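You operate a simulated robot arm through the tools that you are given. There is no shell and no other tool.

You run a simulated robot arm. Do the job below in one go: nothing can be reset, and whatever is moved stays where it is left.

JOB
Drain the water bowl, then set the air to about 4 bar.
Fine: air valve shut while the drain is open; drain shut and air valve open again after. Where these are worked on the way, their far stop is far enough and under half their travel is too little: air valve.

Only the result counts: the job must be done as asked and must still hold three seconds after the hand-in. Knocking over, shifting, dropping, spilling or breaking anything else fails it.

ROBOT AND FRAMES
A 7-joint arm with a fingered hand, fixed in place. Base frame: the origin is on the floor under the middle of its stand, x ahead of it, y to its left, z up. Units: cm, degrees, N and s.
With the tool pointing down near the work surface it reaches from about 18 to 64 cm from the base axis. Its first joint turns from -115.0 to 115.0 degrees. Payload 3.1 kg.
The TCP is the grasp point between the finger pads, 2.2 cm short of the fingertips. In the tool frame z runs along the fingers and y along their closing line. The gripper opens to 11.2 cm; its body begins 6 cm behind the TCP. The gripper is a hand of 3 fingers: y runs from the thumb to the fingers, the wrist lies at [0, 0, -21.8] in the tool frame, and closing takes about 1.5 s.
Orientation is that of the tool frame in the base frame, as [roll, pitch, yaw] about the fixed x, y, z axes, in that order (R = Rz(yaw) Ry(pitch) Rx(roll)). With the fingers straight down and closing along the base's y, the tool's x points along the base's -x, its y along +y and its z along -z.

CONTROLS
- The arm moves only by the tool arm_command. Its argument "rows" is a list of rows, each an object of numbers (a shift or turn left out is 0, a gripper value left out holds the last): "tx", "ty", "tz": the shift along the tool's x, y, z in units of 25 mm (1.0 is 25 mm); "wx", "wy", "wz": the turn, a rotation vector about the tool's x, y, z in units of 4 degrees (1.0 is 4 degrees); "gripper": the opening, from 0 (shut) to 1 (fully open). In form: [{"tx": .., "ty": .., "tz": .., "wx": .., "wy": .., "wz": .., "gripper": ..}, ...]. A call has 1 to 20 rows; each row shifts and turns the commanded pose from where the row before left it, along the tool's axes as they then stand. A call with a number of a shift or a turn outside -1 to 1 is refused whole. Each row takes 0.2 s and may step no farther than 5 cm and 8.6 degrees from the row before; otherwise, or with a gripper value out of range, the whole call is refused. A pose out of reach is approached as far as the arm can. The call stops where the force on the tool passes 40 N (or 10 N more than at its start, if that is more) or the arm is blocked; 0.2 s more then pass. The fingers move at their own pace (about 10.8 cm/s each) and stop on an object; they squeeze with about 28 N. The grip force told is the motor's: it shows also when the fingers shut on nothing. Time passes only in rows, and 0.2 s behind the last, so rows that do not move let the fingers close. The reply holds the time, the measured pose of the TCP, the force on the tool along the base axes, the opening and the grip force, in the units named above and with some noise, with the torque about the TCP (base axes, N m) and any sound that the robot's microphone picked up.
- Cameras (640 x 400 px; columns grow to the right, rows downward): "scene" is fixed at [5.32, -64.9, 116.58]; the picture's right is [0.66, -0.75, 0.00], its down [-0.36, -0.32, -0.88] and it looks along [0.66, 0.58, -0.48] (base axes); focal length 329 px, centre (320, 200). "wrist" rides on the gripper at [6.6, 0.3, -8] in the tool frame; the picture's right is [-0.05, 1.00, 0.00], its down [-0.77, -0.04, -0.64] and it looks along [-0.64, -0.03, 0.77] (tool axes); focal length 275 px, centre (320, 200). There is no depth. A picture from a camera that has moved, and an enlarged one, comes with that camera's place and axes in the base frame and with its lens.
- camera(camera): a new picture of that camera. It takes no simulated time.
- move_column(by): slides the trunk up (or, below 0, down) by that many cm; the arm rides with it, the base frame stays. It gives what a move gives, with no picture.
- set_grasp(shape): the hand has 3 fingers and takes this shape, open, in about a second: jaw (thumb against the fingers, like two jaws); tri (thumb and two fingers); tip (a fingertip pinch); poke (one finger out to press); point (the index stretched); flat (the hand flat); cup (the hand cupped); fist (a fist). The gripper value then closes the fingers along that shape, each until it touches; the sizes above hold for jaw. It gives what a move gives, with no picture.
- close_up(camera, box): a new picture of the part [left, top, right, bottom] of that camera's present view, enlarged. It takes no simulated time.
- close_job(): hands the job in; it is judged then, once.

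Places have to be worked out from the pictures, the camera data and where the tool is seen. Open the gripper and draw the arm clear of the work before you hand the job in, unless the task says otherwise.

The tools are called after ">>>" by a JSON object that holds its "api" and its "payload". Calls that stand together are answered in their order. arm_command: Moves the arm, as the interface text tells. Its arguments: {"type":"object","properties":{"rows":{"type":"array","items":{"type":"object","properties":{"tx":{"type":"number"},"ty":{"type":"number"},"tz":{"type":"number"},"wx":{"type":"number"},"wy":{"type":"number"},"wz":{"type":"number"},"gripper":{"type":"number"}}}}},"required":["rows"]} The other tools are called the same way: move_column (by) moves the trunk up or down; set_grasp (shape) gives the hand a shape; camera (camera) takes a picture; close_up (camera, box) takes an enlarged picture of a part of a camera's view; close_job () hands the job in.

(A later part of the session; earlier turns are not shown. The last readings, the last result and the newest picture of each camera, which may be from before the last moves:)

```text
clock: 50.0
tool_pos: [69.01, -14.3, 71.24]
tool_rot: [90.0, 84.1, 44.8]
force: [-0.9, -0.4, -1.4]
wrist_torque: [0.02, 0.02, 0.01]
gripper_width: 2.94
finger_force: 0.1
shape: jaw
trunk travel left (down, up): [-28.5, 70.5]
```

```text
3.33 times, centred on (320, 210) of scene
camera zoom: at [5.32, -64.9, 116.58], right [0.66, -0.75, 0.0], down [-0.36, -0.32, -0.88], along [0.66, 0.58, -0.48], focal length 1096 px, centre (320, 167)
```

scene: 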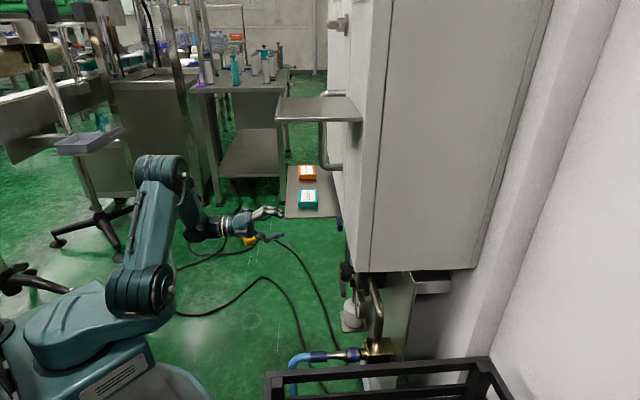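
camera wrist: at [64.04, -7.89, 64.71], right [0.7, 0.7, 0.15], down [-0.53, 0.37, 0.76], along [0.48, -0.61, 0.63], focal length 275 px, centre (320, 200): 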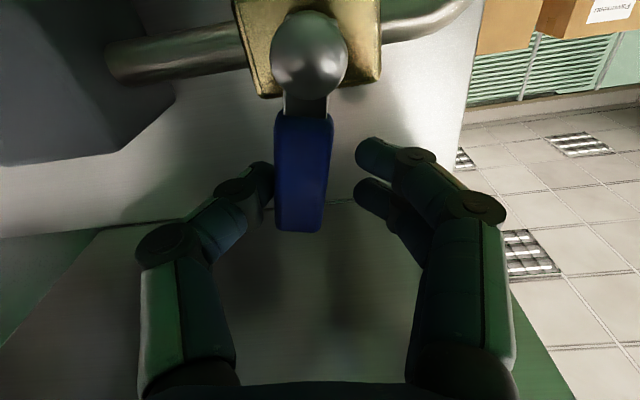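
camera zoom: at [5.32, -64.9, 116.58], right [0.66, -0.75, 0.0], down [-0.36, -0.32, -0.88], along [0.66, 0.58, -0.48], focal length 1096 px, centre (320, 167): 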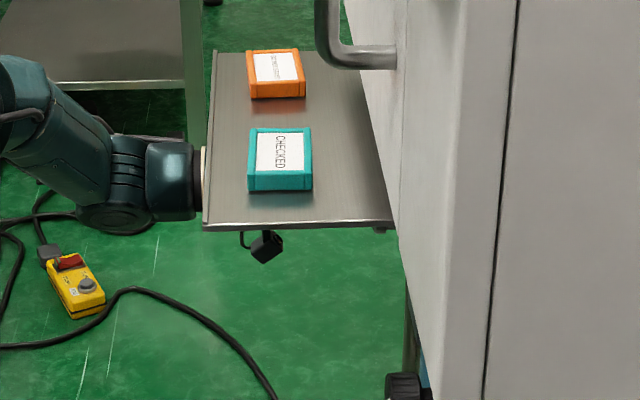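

The lever is nearly vertical with only light force. I'll push on a few more degrees until the far stop shows in the force.

>>> {"api": "arm_command", "payload": {"rows": [{"tx": 0.0045, "ty": 0.1295, "wz": -1}, {"tx": 0.0045, "ty": 0.1295, "wz": -1}, {"tx": 0.0045, "ty": 0.1295, "wz": -1}, {"tx": 0.0045, "ty": 0.1295, "wz": -0.5}]}}

>>> {"api": "camera", "payload": {"camera": "wrist"}}

```text
clock: 51.0
tool_pos: [69.92, -13.49, 71.32]
tool_rot: [-90.1, 82.0, -135.3]
force: [-2.2, -3.6, -1.1]
wrist_torque: [0.02, 0.01, -0.04]
gripper_width: 2.99
finger_force: 0.1
shape: jaw
trunk travel left (down, up): [-28.5, 70.5]
```

```text
taken
camera wrist: at [63.8, -8.14, 64.67], right [0.71, 0.7, -0.09], down [-0.4, 0.5, 0.77], along [0.59, -0.51, 0.63], focal length 275 px, centre (320, 200)
```

wrist: 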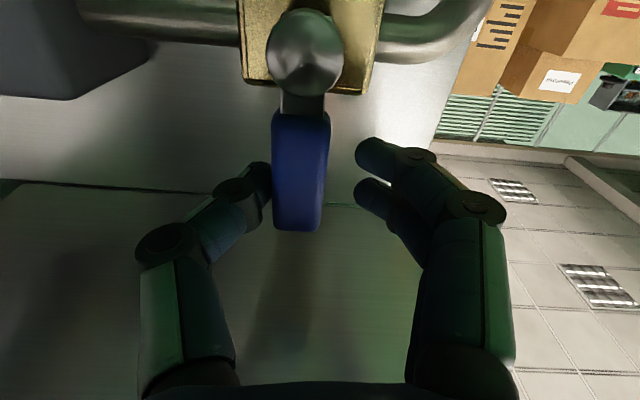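

Sideways force is starting to rise (4 N), which suggests the stop. I'll give one more small push to confirm.

>>> {"api": "arm_command", "payload": {"rows": [{"ty": 0.12, "wz": -0.5}, {"ty": 0.12, "wz": -0.5}, {}]}}

>>> {"api": "camera", "payload": {"camera": "wrist"}}

```text
clock: 51.8
tool_pos: [70.18, -13.17, 71.12]
tool_rot: [-90.1, 77.9, -135.3]
force: [-6.7, -4.8, -4.1]
wrist_torque: [0.1, -0.04, -0.11]
gripper_width: 3.34
finger_force: 0.0
shape: jaw
trunk travel left (down, up): [-28.5, 70.5]
```

```text
taken
camera wrist: at [63.84, -8.12, 64.59], right [0.7, 0.7, -0.16], down [-0.36, 0.54, 0.76], along [0.62, -0.48, 0.63], focal length 275 px, centre (320, 200)
```

wrist: 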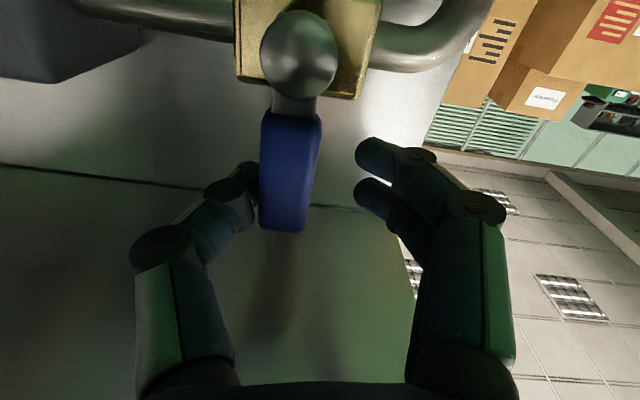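

The thumb is being deflected at 8 N and the lever is no longer moving, so the air valve sits at its far stop: vertical, shut. I'll unload, open the fork and pull straight back.

>>> {"api": "arm_command", "payload": {"rows": [{"ty": -0.12, "gripper": 0.45}, {"ty": -0.12}, {}, {"tz": -0.6}, {"tz": -0.8}, {"tz": -0.8}, {"tz": -0.8}, {"tz": -0.8}, {"tz": -0.8}, {"tz": -0.8}, {"wz": 1}, {"wz": 1}, {"wz": 1}, {}]}}

>>> {"api": "camera", "payload": {"camera": "wrist"}}

>>> {"api": "camera", "payload": {"camera": "scene"}}

```text
clock: 54.8
tool_pos: [60.29, -3.9, 71.28]
tool_rot: [63.1, 89.8, 18.0]
force: [0.7, 0.4, -0.1]
wrist_torque: [0.01, 0.03, -0.04]
gripper_width: 5.02
finger_force: 0.0
shape: jaw
trunk travel left (down, up): [-28.5, 70.5]
```

```text
taken
camera wrist: at [54.94, 2.11, 64.67], right [0.71, 0.71, 0.05], down [-0.47, 0.42, 0.77], along [0.52, -0.57, 0.64], focal length 275 px, centre (320, 200)
```

wrist: 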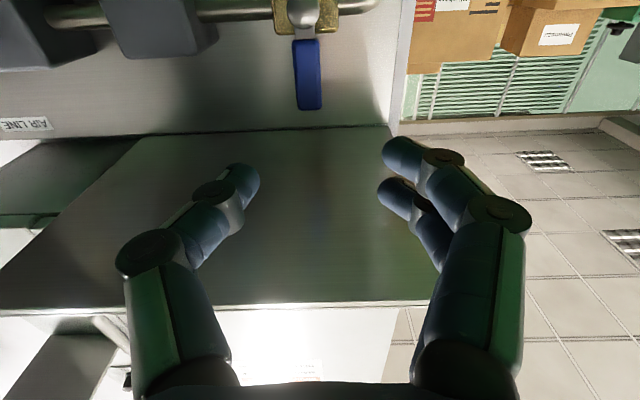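

```text
taken
```

scene: 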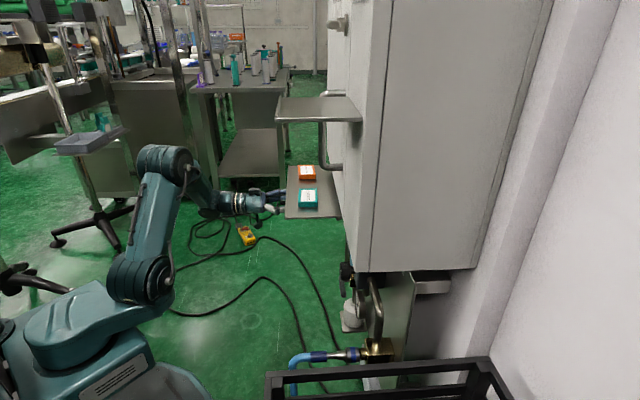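

The air valve lever now stands vertical, across its pipe. I'll lower the trunk 18 cm to the drain's height, then slide sideways to face the drain lever.

>>> {"api": "move_column", "payload": {"by": -18}}

>>> {"api": "arm_command", "payload": {"rows": [{"ty": -0.82}, {"ty": -0.82}, {"ty": -0.82}, {"ty": -0.82}, {"ty": -0.82}, {"ty": -0.82}, {"ty": -0.82}, {"ty": -0.82}, {}]}}

>>> {"api": "camera", "payload": {"camera": "wrist"}}

>>> {"api": "camera", "payload": {"camera": "scene"}}

```text
clock: 56.8
tool_pos: [60.35, -3.94, 53.23]
tool_rot: [-23.0, 90.0, -68.2]
force: [-0.2, 0.7, -0.4]
wrist_torque: [-0.02, 0.03, -0.03]
gripper_width: 5.05
finger_force: 0.0
shape: jaw
trunk travel left (down, up): [-10.5, 88.5]
```

```text
clock: 58.8
tool_pos: [48.69, -15.54, 53.27]
tool_rot: [146.3, 90.0, 101.0]
force: [-0.2, 0.5, 0.5]
wrist_torque: [-0.01, -0.04, 0.01]
gripper_width: 5.02
finger_force: 0.0
shape: jaw
trunk travel left (down, up): [-10.5, 88.5]
```

```text
taken
camera wrist: at [43.35, -9.55, 46.69], right [0.71, 0.7, 0.05], down [-0.47, 0.43, 0.77], along [0.52, -0.57, 0.64], focal length 275 px, centre (320, 200)
```

wrist: 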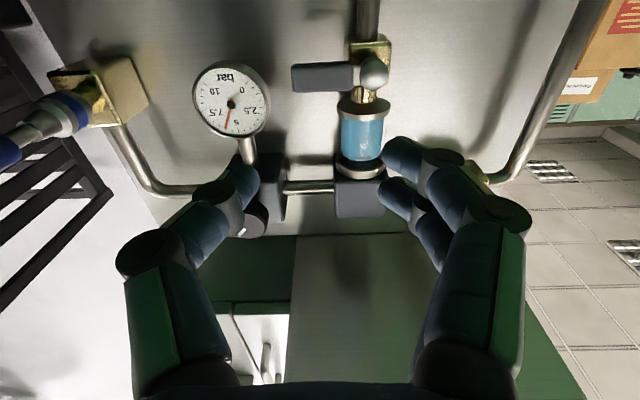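

```text
taken
```

scene: 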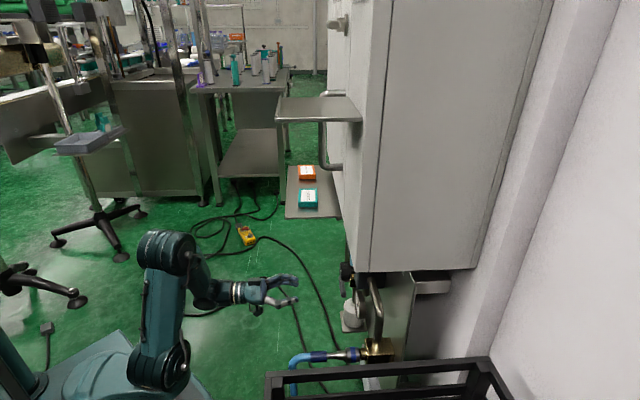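

The drain lever triangulates to a grip at l=21.5–26.1, z≈52.8, with the stem at l=27.6. I'll roll the hand +90° here so the fork is vertical for this lever.

>>> {"api": "arm_command", "payload": {"rows": [{"wz": 1}, {"wz": 1}, {"wz": 1}, {"wz": 1}, {"wz": 1}, {"wz": 1}, {"wz": 1}, {"wz": 1}, {"wz": 1}, {"wz": 1}, {"wz": 1}, {"wz": 1}]}}

>>> {"api": "arm_command", "payload": {"rows": [{"wz": 1}, {"wz": 1}, {"wz": 1}, {"wz": 1}, {"wz": 1}, {"wz": 1}, {"wz": 1}, {"wz": 1}, {"wz": 1}, {"wz": 1}, {"wz": 0.5}, {}]}}

>>> {"api": "camera", "payload": {"camera": "wrist"}}

```text
clock: 61.4
tool_pos: [48.79, -15.44, 53.27]
tool_rot: [90.0, 42.0, 44.9]
force: [1.0, 0.3, 0.4]
wrist_torque: [0.0, -0.02, -0.02]
gripper_width: 5.03
finger_force: 0.1
shape: jaw
trunk travel left (down, up): [-10.5, 88.5]
```

```text
clock: 64.0
tool_pos: [48.75, -15.54, 53.17]
tool_rot: [90.0, 0.0, 44.9]
force: [0.2, -0.7, -0.2]
wrist_torque: [-0.02, -0.02, 0.0]
gripper_width: 5.02
finger_force: 0.1
shape: jaw
trunk travel left (down, up): [-10.5, 88.5]
```

```text
taken
camera wrist: at [47.8, -5.03, 53.59], right [-0.03, -0.03, 1.0], down [-0.99, -0.09, -0.04], along [0.09, -0.99, -0.03], focal length 275 px, centre (320, 200)
```

wrist: 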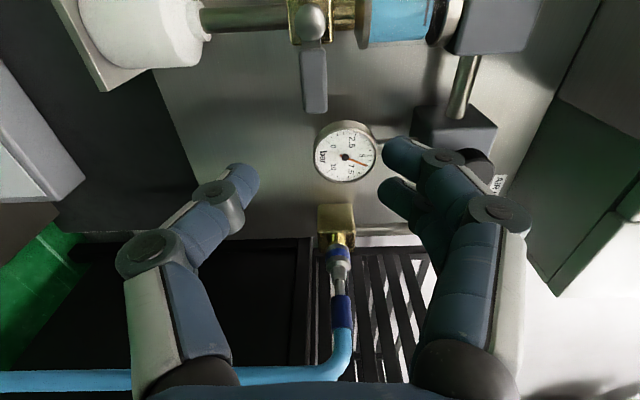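

The lever is centred in the fork (within 0.5 cm). I'll drop 0.4 cm and advance to straddle it.

>>> {"api": "arm_command", "payload": {"rows": [{"ty": -0.02, "tz": 0.67}, {"ty": -0.02, "tz": 0.67}, {"ty": -0.02, "tz": 0.67}, {"ty": -0.02, "tz": 0.67}, {"ty": -0.02, "tz": 0.67}, {"ty": -0.02, "tz": 0.67}, {"ty": -0.02, "tz": 0.67}, {"ty": -0.02, "tz": 0.67}, {}]}}

>>> {"api": "camera", "payload": {"camera": "wrist"}}

>>> {"api": "close_up", "payload": {"camera": "scene", "box": [270, 220, 430, 380]}}

```text
clock: 66.0
tool_pos: [58.35, -25.07, 52.85]
tool_rot: [89.9, -0.1, 44.9]
force: [-0.5, -0.2, 0.0]
wrist_torque: [0.01, 0.01, 0.03]
gripper_width: 5.03
finger_force: 0.0
shape: jaw
trunk travel left (down, up): [-10.5, 88.5]
```

```text
taken
camera wrist: at [57.3, -14.54, 53.19], right [-0.03, -0.03, 1.0], down [-0.99, -0.09, -0.04], along [0.09, -1.0, -0.03], focal length 275 px, centre (320, 200)
```

wrist: 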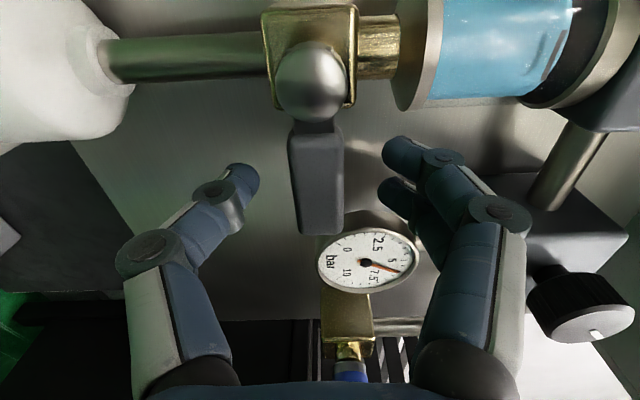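

```text
2.50 times, centred on (350, 300) of scene
camera zoom: at [5.32, -64.9, 116.58], right [0.66, -0.75, 0.0], down [-0.36, -0.32, -0.88], along [0.66, 0.58, -0.48], focal length 822 px, centre (245, -50)
```

zoom: 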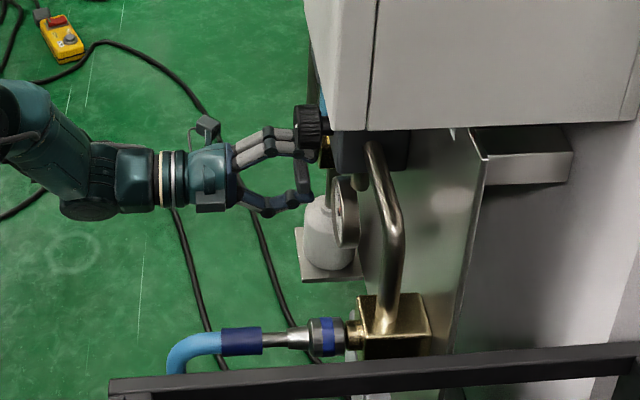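

The fork straddles the drain lever, 4.0 cm from the stem. I'll narrow it and try the counter-clockwise (up) arc about 24° first.

>>> {"api": "arm_command", "payload": {"rows": [{"gripper": 0.25}, {}, {"tx": 0.004, "ty": 0.1127, "wz": -1}, {"tx": 0.004, "ty": 0.1127, "wz": -1}, {"tx": 0.004, "ty": 0.1127, "wz": -1}, {"tx": 0.004, "ty": 0.1127, "wz": -1}, {"tx": 0.004, "ty": 0.1127, "wz": -1}]}}

>>> {"api": "camera", "payload": {"camera": "wrist"}}

```text
clock: 67.6
tool_pos: [58.45, -24.77, 53.89]
tool_rot: [90.2, 20.1, 45.0]
force: [3.3, 6.6, -10.4]
wrist_torque: [0.32, -0.02, 0.06]
gripper_width: 3.36
finger_force: 0.0
shape: jaw
trunk travel left (down, up): [-10.5, 88.5]
```

```text
taken
camera wrist: at [57.3, -14.48, 52.12], right [0.21, 0.21, 0.95], down [-0.97, -0.07, 0.23], along [0.12, -0.97, 0.19], focal length 275 px, centre (320, 200)
```

wrist: 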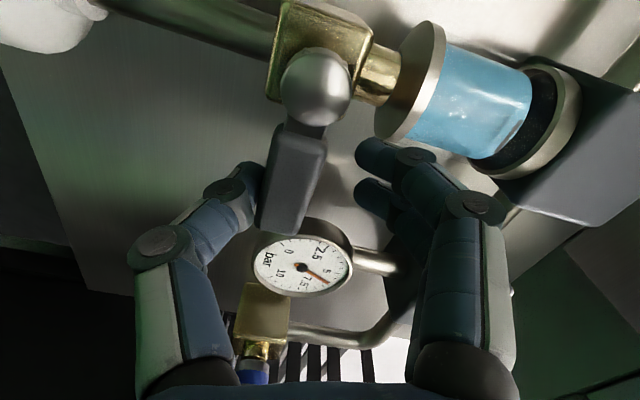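

The lever stayed fixed while the force rose to 10 N, so up is its stop and the drain must turn down (clockwise). I'll undo the arc, open the fork and retreat.

>>> {"api": "arm_command", "payload": {"rows": [{"tx": 0.004, "ty": -0.1127, "wz": 1}, {"tx": 0.004, "ty": -0.1127, "wz": 1}, {"tx": 0.004, "ty": -0.1127, "wz": 1}, {"tx": 0.004, "ty": -0.1127, "wz": 1}, {"tx": 0.004, "ty": -0.1127, "wz": 1}, {"gripper": 0.45}, {}, {"tz": -0.7}, {"tz": -0.7}, {"tz": -0.7}, {"tz": -0.7}, {"tz": -0.7}, {"tz": -0.7}, {"tz": -0.7}, {"tz": -0.7}, {}]}}

>>> {"api": "arm_command", "payload": {"rows": [{"wz": -1}, {"wz": -1}, {"wz": -1}, {"wz": -1}, {"wz": -1}, {"wz": -1}, {"wz": -1}, {"wz": -1}, {"wz": -1}, {"wz": -1}, {"wz": -1}, {"wz": -1}, {"wz": -1}, {"wz": -1}, {"wz": -1}]}}

>>> {"api": "arm_command", "payload": {"rows": [{"wz": -1}, {"wz": -1}, {"wz": -1}, {"wz": -1}, {"wz": -1}, {"wz": -1}, {"wz": -1}, {"wz": -1}, {"wz": -1}, {"wz": -1}, {"wz": -1}, {"wz": -1}, {"wz": -1}, {"wz": -1}, {"wz": -1}]}}

>>> {"api": "arm_command", "payload": {"rows": [{"wz": -1}, {"wz": -1}, {"wz": -1}, {"wz": -1}, {"wz": -1}, {"wz": -1}, {"wz": -1}, {"wz": -1}, {"wz": -1}, {"wz": -1}, {"wz": -1}, {"wz": -1}, {"wz": -1}, {"wz": -1}, {"wz": -1}, {}]}}

>>> {"api": "camera", "payload": {"camera": "wrist"}}

```text
clock: 71.0
tool_pos: [48.39, -15.08, 52.82]
tool_rot: [90.0, 0.0, 44.9]
force: [-0.4, 0.1, -0.3]
wrist_torque: [0.02, -0.01, -0.01]
gripper_width: 4.98
finger_force: 0.1
shape: jaw
trunk travel left (down, up): [-10.5, 88.5]
```

```text
clock: 74.2
tool_pos: [48.41, -15.01, 52.81]
tool_rot: [90.1, 60.0, 44.9]
force: [0.2, 0.6, -0.3]
wrist_torque: [0.05, -0.02, -0.01]
gripper_width: 4.99
finger_force: 0.0
shape: jaw
trunk travel left (down, up): [-10.5, 88.5]
```

```text
clock: 77.4
tool_pos: [48.41, -14.97, 52.88]
tool_rot: [-90.0, 60.0, -135.1]
force: [-0.4, -0.7, 0.2]
wrist_torque: [0.01, -0.02, 0.03]
gripper_width: 4.99
finger_force: 0.2
shape: jaw
trunk travel left (down, up): [-10.5, 88.5]
```

```text
clock: 80.8
tool_pos: [48.32, -14.99, 52.84]
tool_rot: [-90.0, -0.1, -135.2]
force: [-0.1, 0.1, -0.9]
wrist_torque: [-0.04, -0.01, 0.01]
gripper_width: 4.95
finger_force: 0.1
shape: jaw
trunk travel left (down, up): [-10.5, 88.5]
```

```text
taken
camera wrist: at [38.02, -13.95, 52.62], right [0.03, 0.03, -1.0], down [0.1, 0.99, 0.04], along [0.99, -0.1, 0.03], focal length 275 px, centre (320, 200)
```

wrist: 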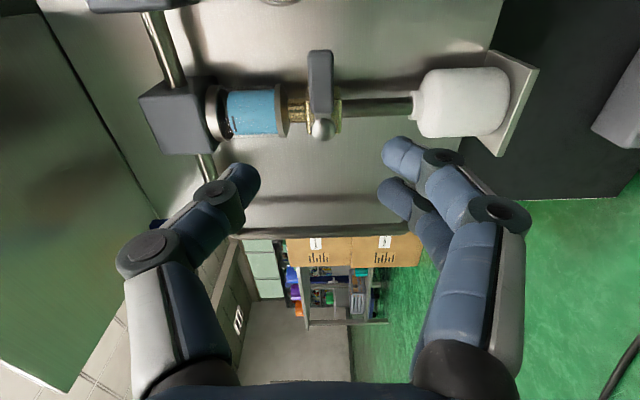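

The hand is rolled with the camera on the right, and the lever is centred. I'll advance to straddle it again for the clockwise turn.

>>> {"api": "arm_command", "payload": {"rows": [{"tx": -0.012, "tz": 0.705}, {"tx": -0.012, "tz": 0.705}, {"tx": -0.012, "tz": 0.705}, {"tx": -0.012, "tz": 0.705}, {"tx": -0.012, "tz": 0.705}, {"tx": -0.012, "tz": 0.705}, {"tx": -0.012, "tz": 0.705}, {"tx": -0.012, "tz": 0.705}, {"gripper": 0.25}, {}, {}]}}

>>> {"api": "camera", "payload": {"camera": "wrist"}}

```text
clock: 83.2
tool_pos: [58.48, -24.95, 52.91]
tool_rot: [-90.1, 0.0, -135.1]
force: [1.2, 0.6, 0.6]
wrist_torque: [0.0, 0.01, -0.02]
gripper_width: 2.85
finger_force: 0.0
shape: jaw
trunk travel left (down, up): [-10.5, 88.5]
```

```text
taken
camera wrist: at [48.14, -23.82, 52.64], right [0.03, 0.03, -1.0], down [0.1, 0.99, 0.04], along [0.99, -0.1, 0.03], focal length 275 px, centre (320, 200)
```

wrist: 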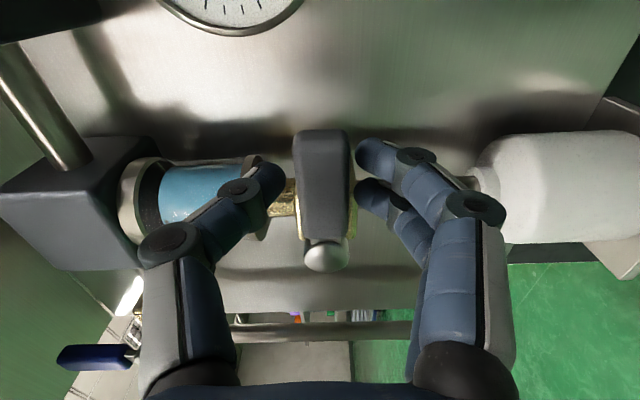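

The fork is around the lever, 3.9 cm from the stem. I'll turn clockwise about 24° and check.

>>> {"api": "arm_command", "payload": {"rows": [{"tx": -0.0038, "ty": 0.108, "wz": 1}, {"tx": -0.0038, "ty": 0.108, "wz": 1}, {"tx": -0.0038, "ty": 0.108, "wz": 1}, {"tx": -0.0038, "ty": 0.108, "wz": 1}, {"tx": -0.0038, "ty": 0.108, "wz": 1}, {"tx": -0.0038, "ty": 0.108, "wz": 1}]}}

>>> {"api": "camera", "payload": {"camera": "wrist"}}

```text
clock: 84.6
tool_pos: [58.67, -24.74, 51.25]
tool_rot: [-89.8, 24.1, -135.1]
force: [0.0, 0.4, 2.1]
wrist_torque: [-0.03, 0.0, 0.05]
gripper_width: 2.95
finger_force: 0.1
shape: jaw
trunk travel left (down, up): [-10.5, 88.5]
```

```text
taken
camera wrist: at [48.85, -23.05, 48.38], right [0.32, 0.32, -0.89], down [0.04, 0.94, 0.35], along [0.95, -0.15, 0.29], focal length 275 px, centre (320, 200)
```

wrist: 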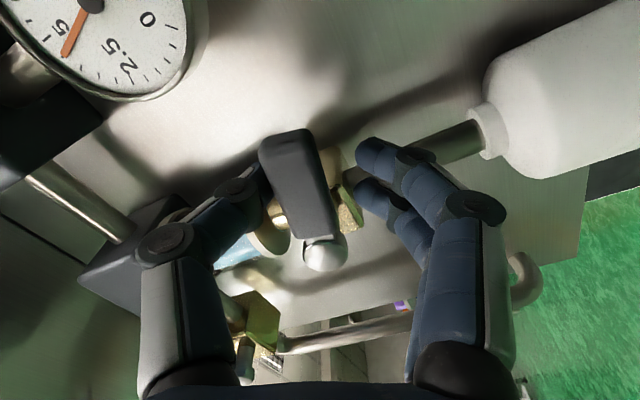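

The force is only 2 N and the lever is following the fork. I'll continue the arc to about 84°.

>>> {"api": "arm_command", "payload": {"rows": [{"tx": -0.0038, "ty": 0.108, "wz": 1}, {"tx": -0.0038, "ty": 0.108, "wz": 1}, {"tx": -0.0038, "ty": 0.108, "wz": 1}, {"tx": -0.0038, "ty": 0.108, "wz": 1}, {"tx": -0.0038, "ty": 0.108, "wz": 1}, {"tx": -0.0038, "ty": 0.108, "wz": 1}, {"tx": -0.0038, "ty": 0.108, "wz": 1}]}}

>>> {"api": "camera", "payload": {"camera": "wrist"}}

>>> {"api": "arm_command", "payload": {"rows": [{"tx": -0.0038, "ty": 0.108, "wz": 1}, {"tx": -0.0038, "ty": 0.108, "wz": 1}, {"tx": -0.0038, "ty": 0.108, "wz": 1}, {"tx": -0.0038, "ty": 0.108, "wz": 1}, {"tx": -0.0038, "ty": 0.108, "wz": 1}, {"tx": -0.0038, "ty": 0.108, "wz": 1}, {"tx": -0.0038, "ty": 0.108, "wz": 1}, {"tx": -0.0038, "ty": 0.108, "wz": 1}]}}

>>> {"api": "camera", "payload": {"camera": "wrist"}}

>>> {"api": "close_up", "payload": {"camera": "scene", "box": [270, 220, 430, 380]}}

```text
clock: 86.2
tool_pos: [59.35, -23.93, 49.78]
tool_rot: [-90.0, 52.0, -135.0]
force: [-0.3, -0.8, 2.8]
wrist_torque: [-0.04, -0.01, -0.03]
gripper_width: 2.93
finger_force: 0.1
shape: jaw
trunk travel left (down, up): [-10.5, 88.5]
```

```text
taken
camera wrist: at [51.11, -20.74, 44.44], right [0.58, 0.58, -0.58], down [-0.13, 0.77, 0.63], along [0.8, -0.29, 0.52], focal length 275 px, centre (320, 200)
```

wrist: 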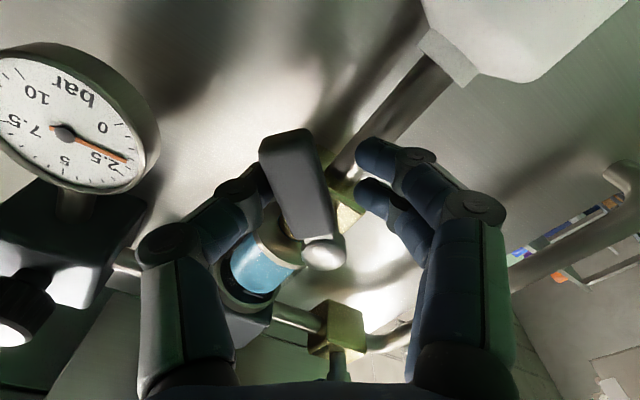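

```text
clock: 88.0
tool_pos: [60.9, -22.41, 49.09]
tool_rot: [-89.7, 84.1, -135.0]
force: [-1.7, -1.2, 0.9]
wrist_torque: [0.02, 0.02, -0.05]
gripper_width: 2.96
finger_force: 0.1
shape: jaw
trunk travel left (down, up): [-10.5, 88.5]
```

```text
taken
camera wrist: at [54.99, -16.9, 42.46], right [0.71, 0.7, -0.06], down [-0.42, 0.48, 0.77], along [0.57, -0.52, 0.64], focal length 275 px, centre (320, 200)
```

wrist: 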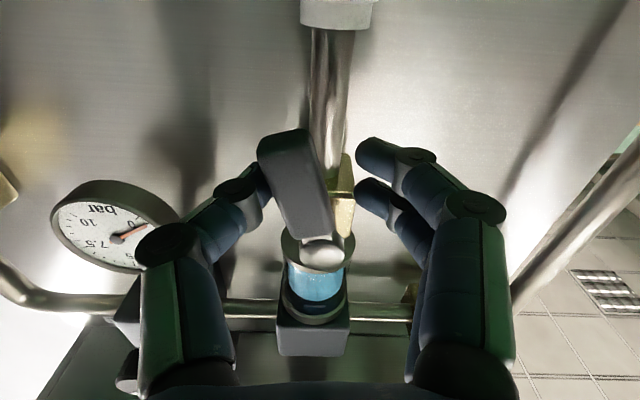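

```text
2.50 times, centred on (350, 300) of scene
camera zoom: at [5.32, -64.9, 116.58], right [0.66, -0.75, 0.0], down [-0.36, -0.32, -0.88], along [0.66, 0.58, -0.48], focal length 822 px, centre (245, -50)
```

zoom: 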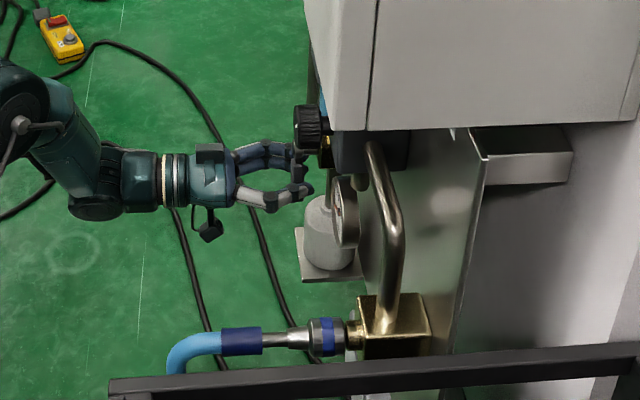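

The drain is opening: the gauge has fallen to about zero. The lever lags the fork by roughly 10°, so I'll continue the arc a little to bring it to its far stop.

>>> {"api": "arm_command", "payload": {"rows": [{"tx": -0.0038, "ty": 0.108, "wz": 1}, {"tx": -0.0038, "ty": 0.108, "wz": 1}, {"tx": -0.0038, "ty": 0.108, "wz": 1}, {"tx": -0.0038, "ty": 0.108, "wz": 1}, {"tx": -0.0038, "ty": 0.108, "wz": 0.5}]}}

>>> {"api": "camera", "payload": {"camera": "wrist"}}

```text
clock: 89.2
tool_pos: [61.73, -21.46, 49.2]
tool_rot: [89.9, 78.0, 44.7]
force: [-3.9, -2.1, 0.7]
wrist_torque: [-0.03, 0.02, -0.05]
gripper_width: 3.12
finger_force: 0.1
shape: jaw
trunk travel left (down, up): [-10.5, 88.5]
```

```text
taken
camera wrist: at [57.41, -14.55, 42.77], right [0.69, 0.68, 0.25], down [-0.59, 0.31, 0.75], along [0.43, -0.66, 0.62], focal length 275 px, centre (320, 200)
```

wrist: 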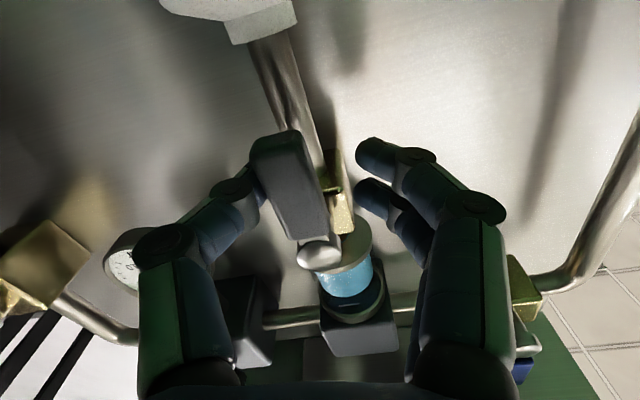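

The lever looks nearly parallel with the drain pipe and the force is building. I'll nudge a little further to confirm the stop.

>>> {"api": "arm_command", "payload": {"rows": [{"ty": 0.12}, {"ty": 0.12}, {}]}}

>>> {"api": "camera", "payload": {"camera": "wrist"}}

```text
clock: 90.0
tool_pos: [62.2, -21.14, 49.24]
tool_rot: [89.9, 77.9, 44.7]
force: [-8.1, -3.6, 0.3]
wrist_torque: [-0.03, 0.08, -0.21]
gripper_width: 3.56
finger_force: 0.0
shape: jaw
trunk travel left (down, up): [-10.5, 88.5]
```

```text
taken
camera wrist: at [57.8, -14.15, 42.89], right [0.69, 0.68, 0.25], down [-0.59, 0.31, 0.75], along [0.43, -0.66, 0.62], focal length 275 px, centre (320, 200)
```

wrist: 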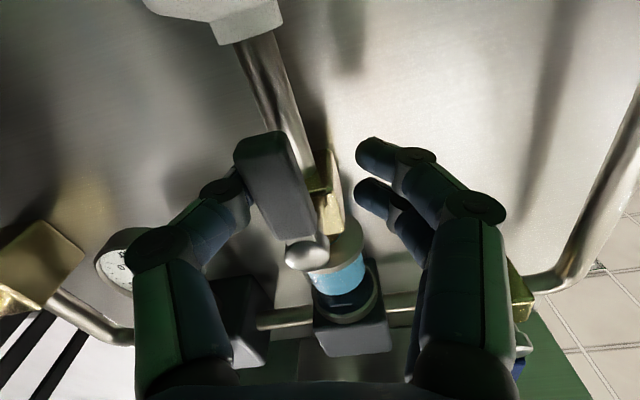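

The drain lever is at its far stop: 9 N and the thumb deflecting. I can see the level dropping in the bowl. I'll unload the fork and wait a few seconds.

>>> {"api": "arm_command", "payload": {"rows": [{"ty": -0.12}, {"ty": -0.12}, {}, {}, {}, {}, {}, {}, {}, {}, {}, {}, {}, {}, {}]}}

>>> {"api": "close_up", "payload": {"camera": "wrist", "box": [220, 120, 440, 360]}}

```text
clock: 93.2
tool_pos: [61.91, -21.59, 49.15]
tool_rot: [89.8, 77.9, 44.8]
force: [-1.9, -3.0, 1.8]
wrist_torque: [-0.06, 0.04, -0.03]
gripper_width: 3.14
finger_force: 0.0
shape: jaw
trunk travel left (down, up): [-10.5, 88.5]
```

```text
1.67 times, centred on (330, 240) of wrist
camera zoom: at [57.43, -14.52, 42.74], right [0.69, 0.68, 0.25], down [-0.59, 0.31, 0.75], along [0.43, -0.66, 0.62], focal length 459 px, centre (303, 133)
```

zoom: 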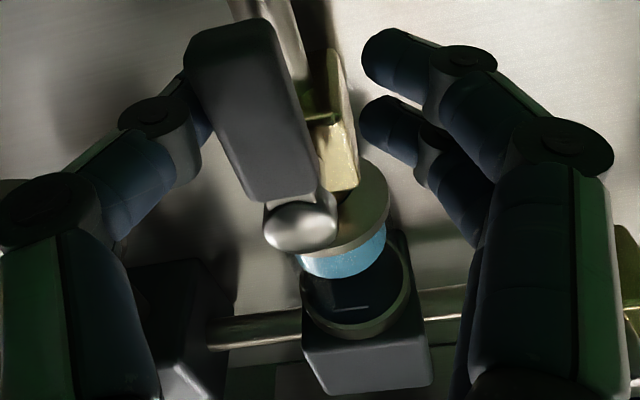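

The water is now down to roughly the bottom third of the bowl. I'll wait further until it is empty.

>>> {"api": "arm_command", "payload": {"rows": [{}, {}, {}, {}, {}, {}, {}, {}, {}, {}, {}, {}, {}, {}, {}, {}, {}, {}, {}, {}]}}

>>> {"api": "close_up", "payload": {"camera": "wrist", "box": [220, 120, 440, 360]}}

>>> {"api": "arm_command", "payload": {"rows": [{}, {}, {}, {}, {}, {}, {}, {}, {}, {}, {}, {}, {}, {}, {}, {}, {}, {}, {}, {}]}}

>>> {"api": "close_up", "payload": {"camera": "wrist", "box": [220, 120, 440, 360]}}

```text
clock: 97.4
tool_pos: [61.83, -21.45, 49.17]
tool_rot: [89.9, 78.0, 44.8]
force: [-2.2, -3.2, 1.1]
wrist_torque: [-0.03, 0.05, -0.03]
gripper_width: 3.09
finger_force: 0.1
shape: jaw
trunk travel left (down, up): [-10.5, 88.5]
```

```text
1.67 times, centred on (330, 240) of wrist
camera zoom: at [57.43, -14.53, 42.74], right [0.69, 0.68, 0.25], down [-0.59, 0.31, 0.75], along [0.43, -0.66, 0.62], focal length 459 px, centre (303, 133)
```

zoom: 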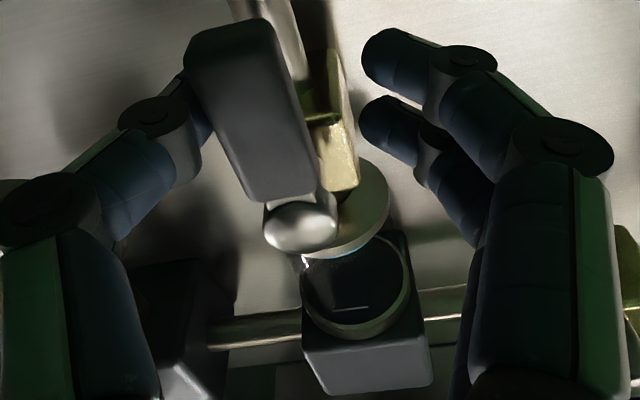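

```text
clock: 101.6
tool_pos: [61.96, -21.54, 49.19]
tool_rot: [89.8, 78.1, 44.8]
force: [-1.9, -3.4, 1.8]
wrist_torque: [-0.02, -0.01, -0.07]
gripper_width: 3.08
finger_force: 0.1
shape: jaw
trunk travel left (down, up): [-10.5, 88.5]
```

```text
1.67 times, centred on (330, 240) of wrist
camera zoom: at [57.43, -14.53, 42.74], right [0.69, 0.68, 0.25], down [-0.59, 0.31, 0.75], along [0.43, -0.66, 0.62], focal length 459 px, centre (303, 133)
```

zoom: 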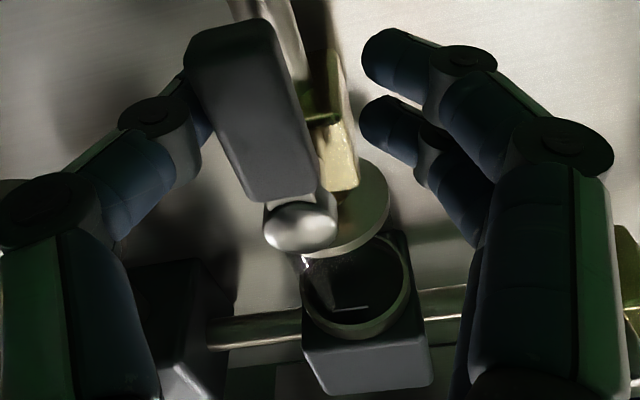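

No water is visible in the bowl any more. I'll wait 3 more seconds to be sure, then turn the drain lever back counter-clockwise with the fork's fingers.

>>> {"api": "arm_command", "payload": {"rows": [{}, {}, {}, {}, {}, {}, {}, {}, {}, {}, {}, {}, {}, {}, {}]}}

>>> {"api": "close_up", "payload": {"camera": "wrist", "box": [280, 220, 400, 340]}}

>>> {"api": "arm_command", "payload": {"rows": [{"tx": -0.0038, "ty": -0.108, "wz": -1}, {"tx": -0.0038, "ty": -0.108, "wz": -1}, {"tx": -0.0038, "ty": -0.108, "wz": -1}, {"tx": -0.0038, "ty": -0.108, "wz": -1}, {"tx": -0.0038, "ty": -0.108, "wz": -1}, {"tx": -0.0038, "ty": -0.108, "wz": -1}, {"tx": -0.0038, "ty": -0.108, "wz": -1}, {"tx": -0.0038, "ty": -0.108, "wz": -1}, {"tx": -0.0038, "ty": -0.108, "wz": -1}, {"tx": -0.0038, "ty": -0.108, "wz": -1}]}}

>>> {"api": "camera", "payload": {"camera": "wrist"}}

```text
clock: 104.8
tool_pos: [61.86, -21.46, 49.08]
tool_rot: [89.8, 78.0, 44.8]
force: [-2.0, -3.2, 0.5]
wrist_torque: [-0.07, 0.04, 0.0]
gripper_width: 3.13
finger_force: 0.0
shape: jaw
trunk travel left (down, up): [-10.5, 88.5]
```

```text
3.33 times, centred on (340, 280) of wrist
camera zoom: at [57.43, -14.53, 42.74], right [0.69, 0.68, 0.25], down [-0.59, 0.31, 0.75], along [0.43, -0.66, 0.62], focal length 918 px, centre (253, -67)
```

zoom: 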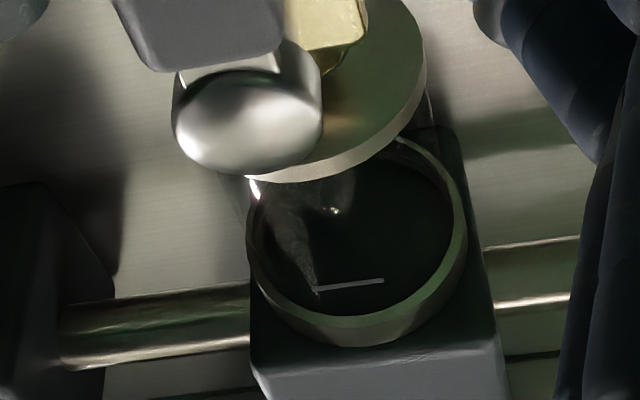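

```text
clock: 107.0
tool_pos: [59.96, -23.28, 49.48]
tool_rot: [-90.0, 61.9, -135.1]
force: [0.5, 1.9, -0.2]
wrist_torque: [0.01, 0.0, 0.03]
gripper_width: 2.89
finger_force: 0.0
shape: jaw
trunk travel left (down, up): [-10.5, 88.5]
```

```text
taken
camera wrist: at [52.34, -19.58, 43.51], right [0.64, 0.64, -0.43], down [-0.21, 0.68, 0.7], along [0.74, -0.35, 0.57], focal length 275 px, centre (320, 200)
```

wrist: 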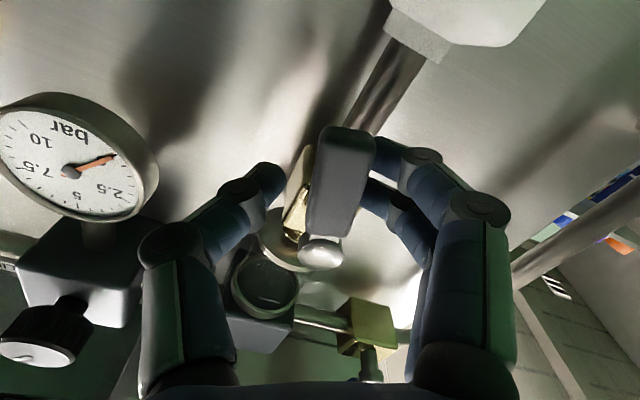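

The bowl is empty and the fingers are now carrying the lever back. I'll continue the reverse arc to the closed position.

>>> {"api": "arm_command", "payload": {"rows": [{"tx": -0.0038, "ty": -0.108, "wz": -1}, {"tx": -0.0038, "ty": -0.108, "wz": -1}, {"tx": -0.0038, "ty": -0.108, "wz": -1}, {"tx": -0.0038, "ty": -0.108, "wz": -1}, {"tx": -0.0038, "ty": -0.108, "wz": -1}, {"tx": -0.0038, "ty": -0.108, "wz": -1}, {"tx": -0.0038, "ty": -0.108, "wz": -1}, {"tx": -0.0038, "ty": -0.108, "wz": -1}, {"tx": -0.0038, "ty": -0.108, "wz": -1}, {"tx": -0.0038, "ty": -0.108, "wz": -1}, {"tx": -0.0038, "ty": -0.108, "wz": -1}, {"tx": -0.0038, "ty": -0.108, "wz": -1}, {"tx": -0.0038, "ty": -0.108, "wz": -1}, {"tx": -0.0038, "ty": -0.108, "wz": -1}]}}

>>> {"api": "camera", "payload": {"camera": "wrist"}}

>>> {"api": "arm_command", "payload": {"rows": [{"tx": -0.0038, "ty": -0.108, "wz": -1}, {"tx": -0.0038, "ty": -0.108, "wz": -1}, {"tx": -0.0038, "ty": -0.108, "wz": -1}]}}

>>> {"api": "camera", "payload": {"camera": "wrist"}}

```text
clock: 110.0
tool_pos: [58.49, -24.77, 52.49]
tool_rot: [-90.0, 5.9, -135.1]
force: [0.7, -1.1, -2.8]
wrist_torque: [0.01, 0.06, 0.0]
gripper_width: 2.97
finger_force: 0.0
shape: jaw
trunk travel left (down, up): [-10.5, 88.5]
```

```text
taken
camera wrist: at [48.27, -23.6, 51.51], right [0.1, 0.11, -0.99], down [0.09, 0.99, 0.12], along [0.99, -0.1, 0.09], focal length 275 px, centre (320, 200)
```

wrist: 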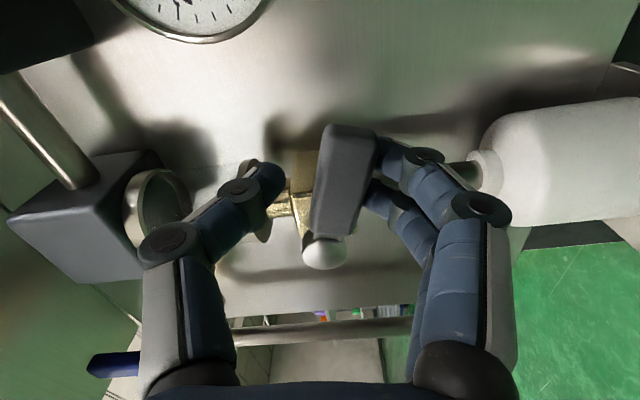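

```text
clock: 110.8
tool_pos: [58.53, -24.78, 53.28]
tool_rot: [-89.9, -6.2, -135.1]
force: [-1.4, -0.4, -3.1]
wrist_torque: [0.01, 0.04, -0.03]
gripper_width: 2.98
finger_force: 0.1
shape: jaw
trunk travel left (down, up): [-10.5, 88.5]
```

```text
taken
camera wrist: at [48.25, -23.66, 53.72], right [-0.04, -0.04, -1.0], down [0.1, 0.99, -0.05], along [0.99, -0.1, -0.04], focal length 275 px, centre (320, 200)
```

wrist: 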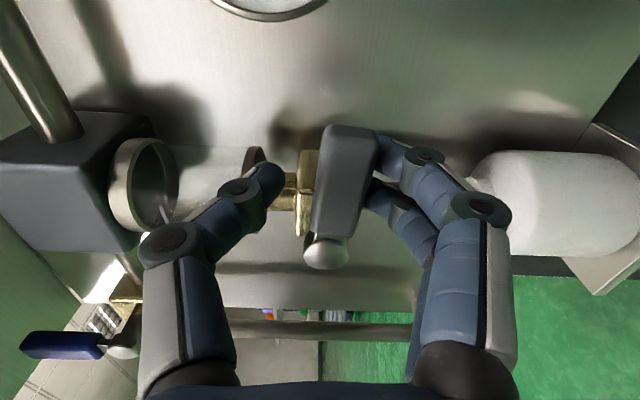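

The force is still only 3 N, so the lever is still moving. I'll continue until the closed stop shows.

>>> {"api": "arm_command", "payload": {"rows": [{"tx": -0.0038, "ty": -0.108, "wz": -1}, {"tx": -0.0038, "ty": -0.108, "wz": -1}, {"tx": -0.0038, "ty": -0.108, "wz": -1}]}}

>>> {"api": "camera", "payload": {"camera": "wrist"}}

```text
clock: 111.6
tool_pos: [58.82, -24.49, 53.93]
tool_rot: [-90.2, -18.0, -135.1]
force: [1.6, 2.2, -9.0]
wrist_torque: [0.21, -0.05, 0.05]
gripper_width: 3.27
finger_force: 0.1
shape: jaw
trunk travel left (down, up): [-10.5, 88.5]
```

```text
taken
camera wrist: at [48.63, -23.32, 55.78], right [-0.19, -0.19, -0.96], down [0.08, 0.98, -0.2], along [0.98, -0.11, -0.17], focal length 275 px, centre (320, 200)
```

wrist: 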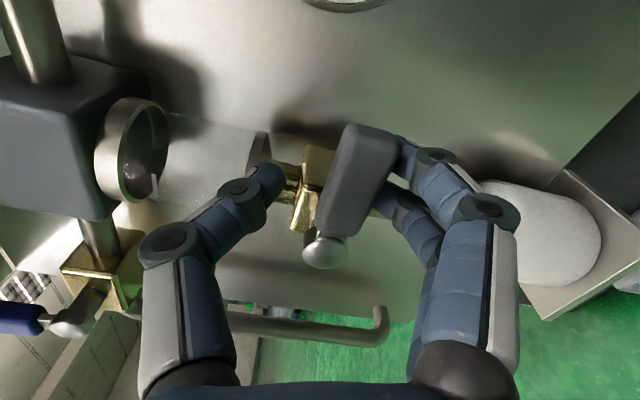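

The closed stop is reached: 9 N and the fingers deflecting. I'll re-centre the fork, open it and pull back to look.

>>> {"api": "arm_command", "payload": {"rows": [{"tx": -0.0038, "ty": 0.108, "wz": 1}, {"tx": -0.0038, "ty": 0.108, "wz": 1}, {"tx": -0.0038, "ty": 0.08, "wz": 1}, {"wz": 1, "gripper": 0.45}, {"wz": 0.5}, {}, {"tz": -0.7}, {"tz": -0.7}, {"tz": -0.7}, {"tz": -0.7}, {"tz": -0.7}, {"tz": -0.7}, {"tz": -0.7}, {"tz": -0.7}, {}]}}

>>> {"api": "camera", "payload": {"camera": "wrist"}}

>>> {"api": "close_up", "payload": {"camera": "wrist", "box": [120, 20, 360, 180]}}

```text
clock: 114.8
tool_pos: [48.7, -14.8, 53.5]
tool_rot: [-90.1, 0.0, -135.1]
force: [-0.6, -0.7, -0.5]
wrist_torque: [0.0, 0.02, 0.03]
gripper_width: 4.96
finger_force: 0.0
shape: jaw
trunk travel left (down, up): [-10.5, 88.5]
```

```text
taken
camera wrist: at [38.37, -13.71, 53.13], right [0.03, 0.03, -1.0], down [0.1, 0.99, 0.04], along [0.99, -0.1, 0.03], focal length 275 px, centre (320, 200)
```

wrist: 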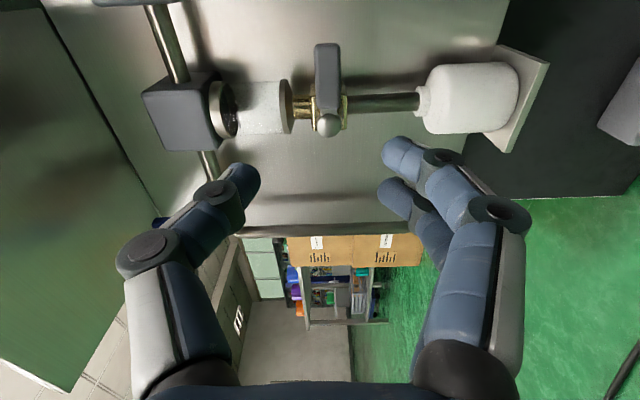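

```text
2.50 times, centred on (240, 100) of wrist
camera zoom: at [38.37, -13.71, 53.13], right [0.03, 0.03, -1.0], down [0.1, 0.99, 0.04], along [0.99, -0.1, 0.03], focal length 688 px, centre (520, 450)
```

zoom: 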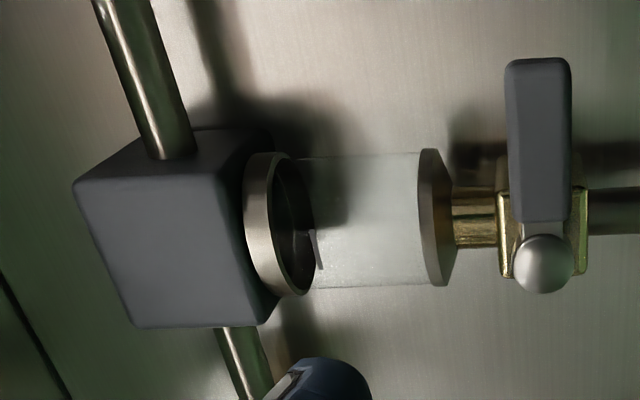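

The bowl is empty and the drain lever is across its pipe, so shut. Next I'll reopen the air valve: roll the hand +90° to camera-down, raise the trunk 18 cm and slide left to the blue lever.

>>> {"api": "arm_command", "payload": {"rows": [{"tz": -0.5, "wz": 1}, {"wz": 1}, {"wz": 1}, {"wz": 1}, {"wz": 1}, {"wz": 1}, {"wz": 1}, {"wz": 1}, {"wz": 1}, {"wz": 1}, {"wz": 1}, {"wz": 1}]}}

>>> {"api": "arm_command", "payload": {"rows": [{"wz": 1}, {"wz": 1}, {"wz": 1}, {"wz": 1}, {"wz": 1}, {"wz": 1}, {"wz": 1}, {"wz": 1}, {"wz": 1}, {"wz": 1}, {"wz": 0.5}, {}]}}

>>> {"api": "move_column", "payload": {"by": 18}}

>>> {"api": "arm_command", "payload": {"rows": [{"ty": 0.87}, {"ty": 0.87}, {"ty": 0.87}, {"ty": 0.87}, {"ty": 0.87}, {"ty": 0.87}, {"ty": 0.87}, {}]}}

>>> {"api": "camera", "payload": {"camera": "wrist"}}

```text
clock: 117.4
tool_pos: [47.76, -13.93, 53.41]
tool_rot: [-90.1, 48.1, -135.1]
force: [0.5, -0.3, 0.1]
wrist_torque: [0.01, 0.0, -0.04]
gripper_width: 4.97
finger_force: 0.1
shape: jaw
trunk travel left (down, up): [-10.5, 88.5]
```

```text
clock: 120.0
tool_pos: [47.77, -13.95, 53.42]
tool_rot: [66.2, 89.9, 21.2]
force: [0.4, 0.2, -0.8]
wrist_torque: [0.0, 0.03, 0.03]
gripper_width: 4.99
finger_force: 0.1
shape: jaw
trunk travel left (down, up): [-10.5, 88.5]
```

```text
clock: 122.0
tool_pos: [47.78, -13.92, 71.41]
tool_rot: [-13.5, 90.0, -58.6]
force: [0.5, -0.1, 0.1]
wrist_torque: [0.03, 0.01, 0.01]
gripper_width: 4.98
finger_force: 0.1
shape: jaw
trunk travel left (down, up): [-28.5, 70.5]
```

```text
clock: 123.8
tool_pos: [58.7, -3.15, 71.44]
tool_rot: [119.4, 89.9, 74.3]
force: [-0.5, 0.1, -0.2]
wrist_torque: [-0.02, 0.0, 0.0]
gripper_width: 5.01
finger_force: 0.0
shape: jaw
trunk travel left (down, up): [-28.5, 70.5]
```

```text
taken
camera wrist: at [53.23, 2.85, 64.81], right [0.71, 0.7, 0.05], down [-0.47, 0.43, 0.77], along [0.52, -0.57, 0.64], focal length 275 px, centre (320, 200)
```

wrist: 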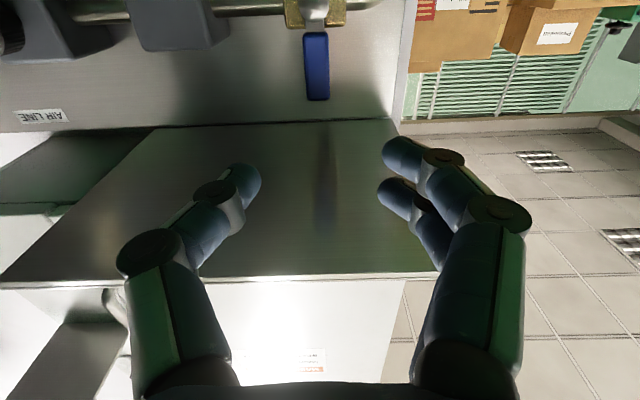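

The fork is lined up with the vertical blue lever (l=39.3, z=71.4). I'll advance about 15 cm to straddle it, then narrow the fork.

>>> {"api": "arm_command", "payload": {"rows": [{"tz": 0.677}, {"tz": 0.677}, {"tz": 0.677}, {"tz": 0.677}, {"tz": 0.677}, {"tz": 0.677}, {"tz": 0.677}, {"tz": 0.677}, {"tz": 0.677}, {"gripper": 0.25}, {}, {}]}}

>>> {"api": "camera", "payload": {"camera": "wrist"}}

```text
clock: 126.4
tool_pos: [69.45, -14.08, 71.43]
tool_rot: [-34.6, 90.0, -79.7]
force: [0.3, 0.0, -0.1]
wrist_torque: [0.0, -0.01, -0.05]
gripper_width: 2.83
finger_force: 0.0
shape: jaw
trunk travel left (down, up): [-28.5, 70.5]
```

```text
taken
camera wrist: at [63.94, -7.98, 64.85], right [0.71, 0.71, 0.05], down [-0.47, 0.43, 0.77], along [0.52, -0.57, 0.64], focal length 275 px, centre (320, 200)
```

wrist: 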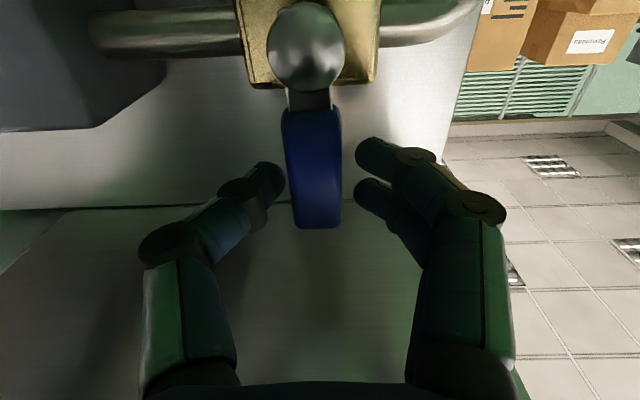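

The fork is around the lever, 4.7 cm above the stem. I'll turn clockwise (towards the right) to bring it back in line with its pipe.

>>> {"api": "arm_command", "payload": {"rows": [{"tx": 0.0046, "ty": -0.131, "wz": 1}, {"tx": 0.0046, "ty": -0.131, "wz": 1}, {"tx": 0.0046, "ty": -0.131, "wz": 1}, {"tx": 0.0046, "ty": -0.131, "wz": 1}, {"tx": 0.0046, "ty": -0.131, "wz": 1}, {"tx": 0.0046, "ty": -0.131, "wz": 1}, {"tx": 0.0046, "ty": -0.131, "wz": 1}, {"tx": 0.0046, "ty": -0.131, "wz": 1}]}}

>>> {"api": "camera", "payload": {"camera": "wrist"}}

>>> {"api": "arm_command", "payload": {"rows": [{"tx": 0.0046, "ty": -0.131, "wz": 1}, {"tx": 0.0046, "ty": -0.131, "wz": 1}, {"tx": 0.0046, "ty": -0.131, "wz": 1}, {"tx": 0.0046, "ty": -0.131, "wz": 1}, {"tx": 0.0046, "ty": -0.131, "wz": 1}, {"tx": 0.0046, "ty": -0.131, "wz": 1}, {"tx": 0.0046, "ty": -0.131, "wz": 1}, {"tx": 0.0046, "ty": -0.131, "wz": 1}, {"tx": 0.0046, "ty": -0.131, "wz": 1}, {"tx": 0.0046, "ty": -0.131, "wz": 1}, {"tx": 0.0046, "ty": -0.131, "wz": 1}, {"tx": 0.0046, "ty": -0.131, "wz": 1}, {"tx": 0.0046, "ty": -0.131, "wz": 1}, {"tx": 0.0046, "ty": -0.131, "wz": 1}]}}

>>> {"api": "camera", "payload": {"camera": "wrist"}}

```text
clock: 128.2
tool_pos: [67.67, -15.72, 70.74]
tool_rot: [89.9, 57.8, 44.9]
force: [0.2, 1.5, 1.5]
wrist_torque: [0.01, 0.01, 0.0]
gripper_width: 2.92
finger_force: 0.0
shape: jaw
trunk travel left (down, up): [-28.5, 70.5]
```

```text
taken
camera wrist: at [64.61, -7.28, 65.27], right [0.58, 0.58, 0.57], down [-0.76, 0.14, 0.63], along [0.29, -0.8, 0.52], focal length 275 px, centre (320, 200)
```

wrist: 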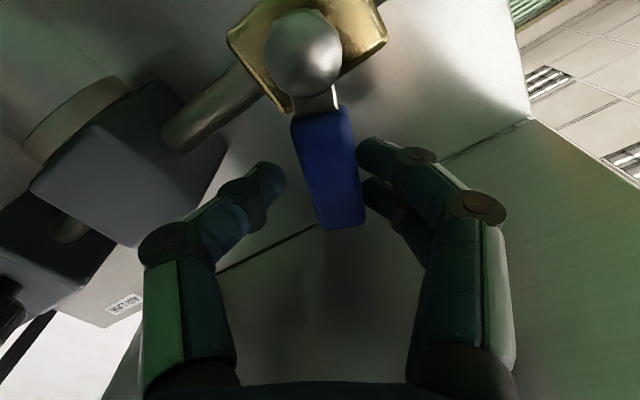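

```text
clock: 131.2
tool_pos: [65.94, -17.3, 66.94]
tool_rot: [90.0, 1.9, 44.9]
force: [-0.3, -1.1, 2.7]
wrist_torque: [0.01, 0.0, 0.01]
gripper_width: 2.91
finger_force: 0.0
shape: jaw
trunk travel left (down, up): [-28.5, 70.5]
```

```text
taken
camera wrist: at [65.03, -6.89, 67.01], right [-0.01, -0.01, 1.0], down [-1.0, -0.09, -0.01], along [0.09, -1.0, -0.01], focal length 275 px, centre (320, 200)
```

wrist: 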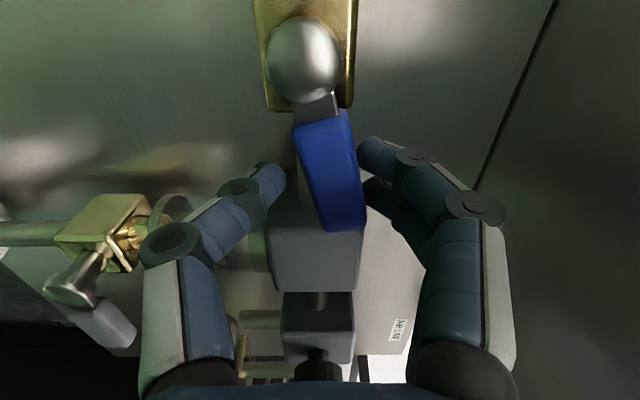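

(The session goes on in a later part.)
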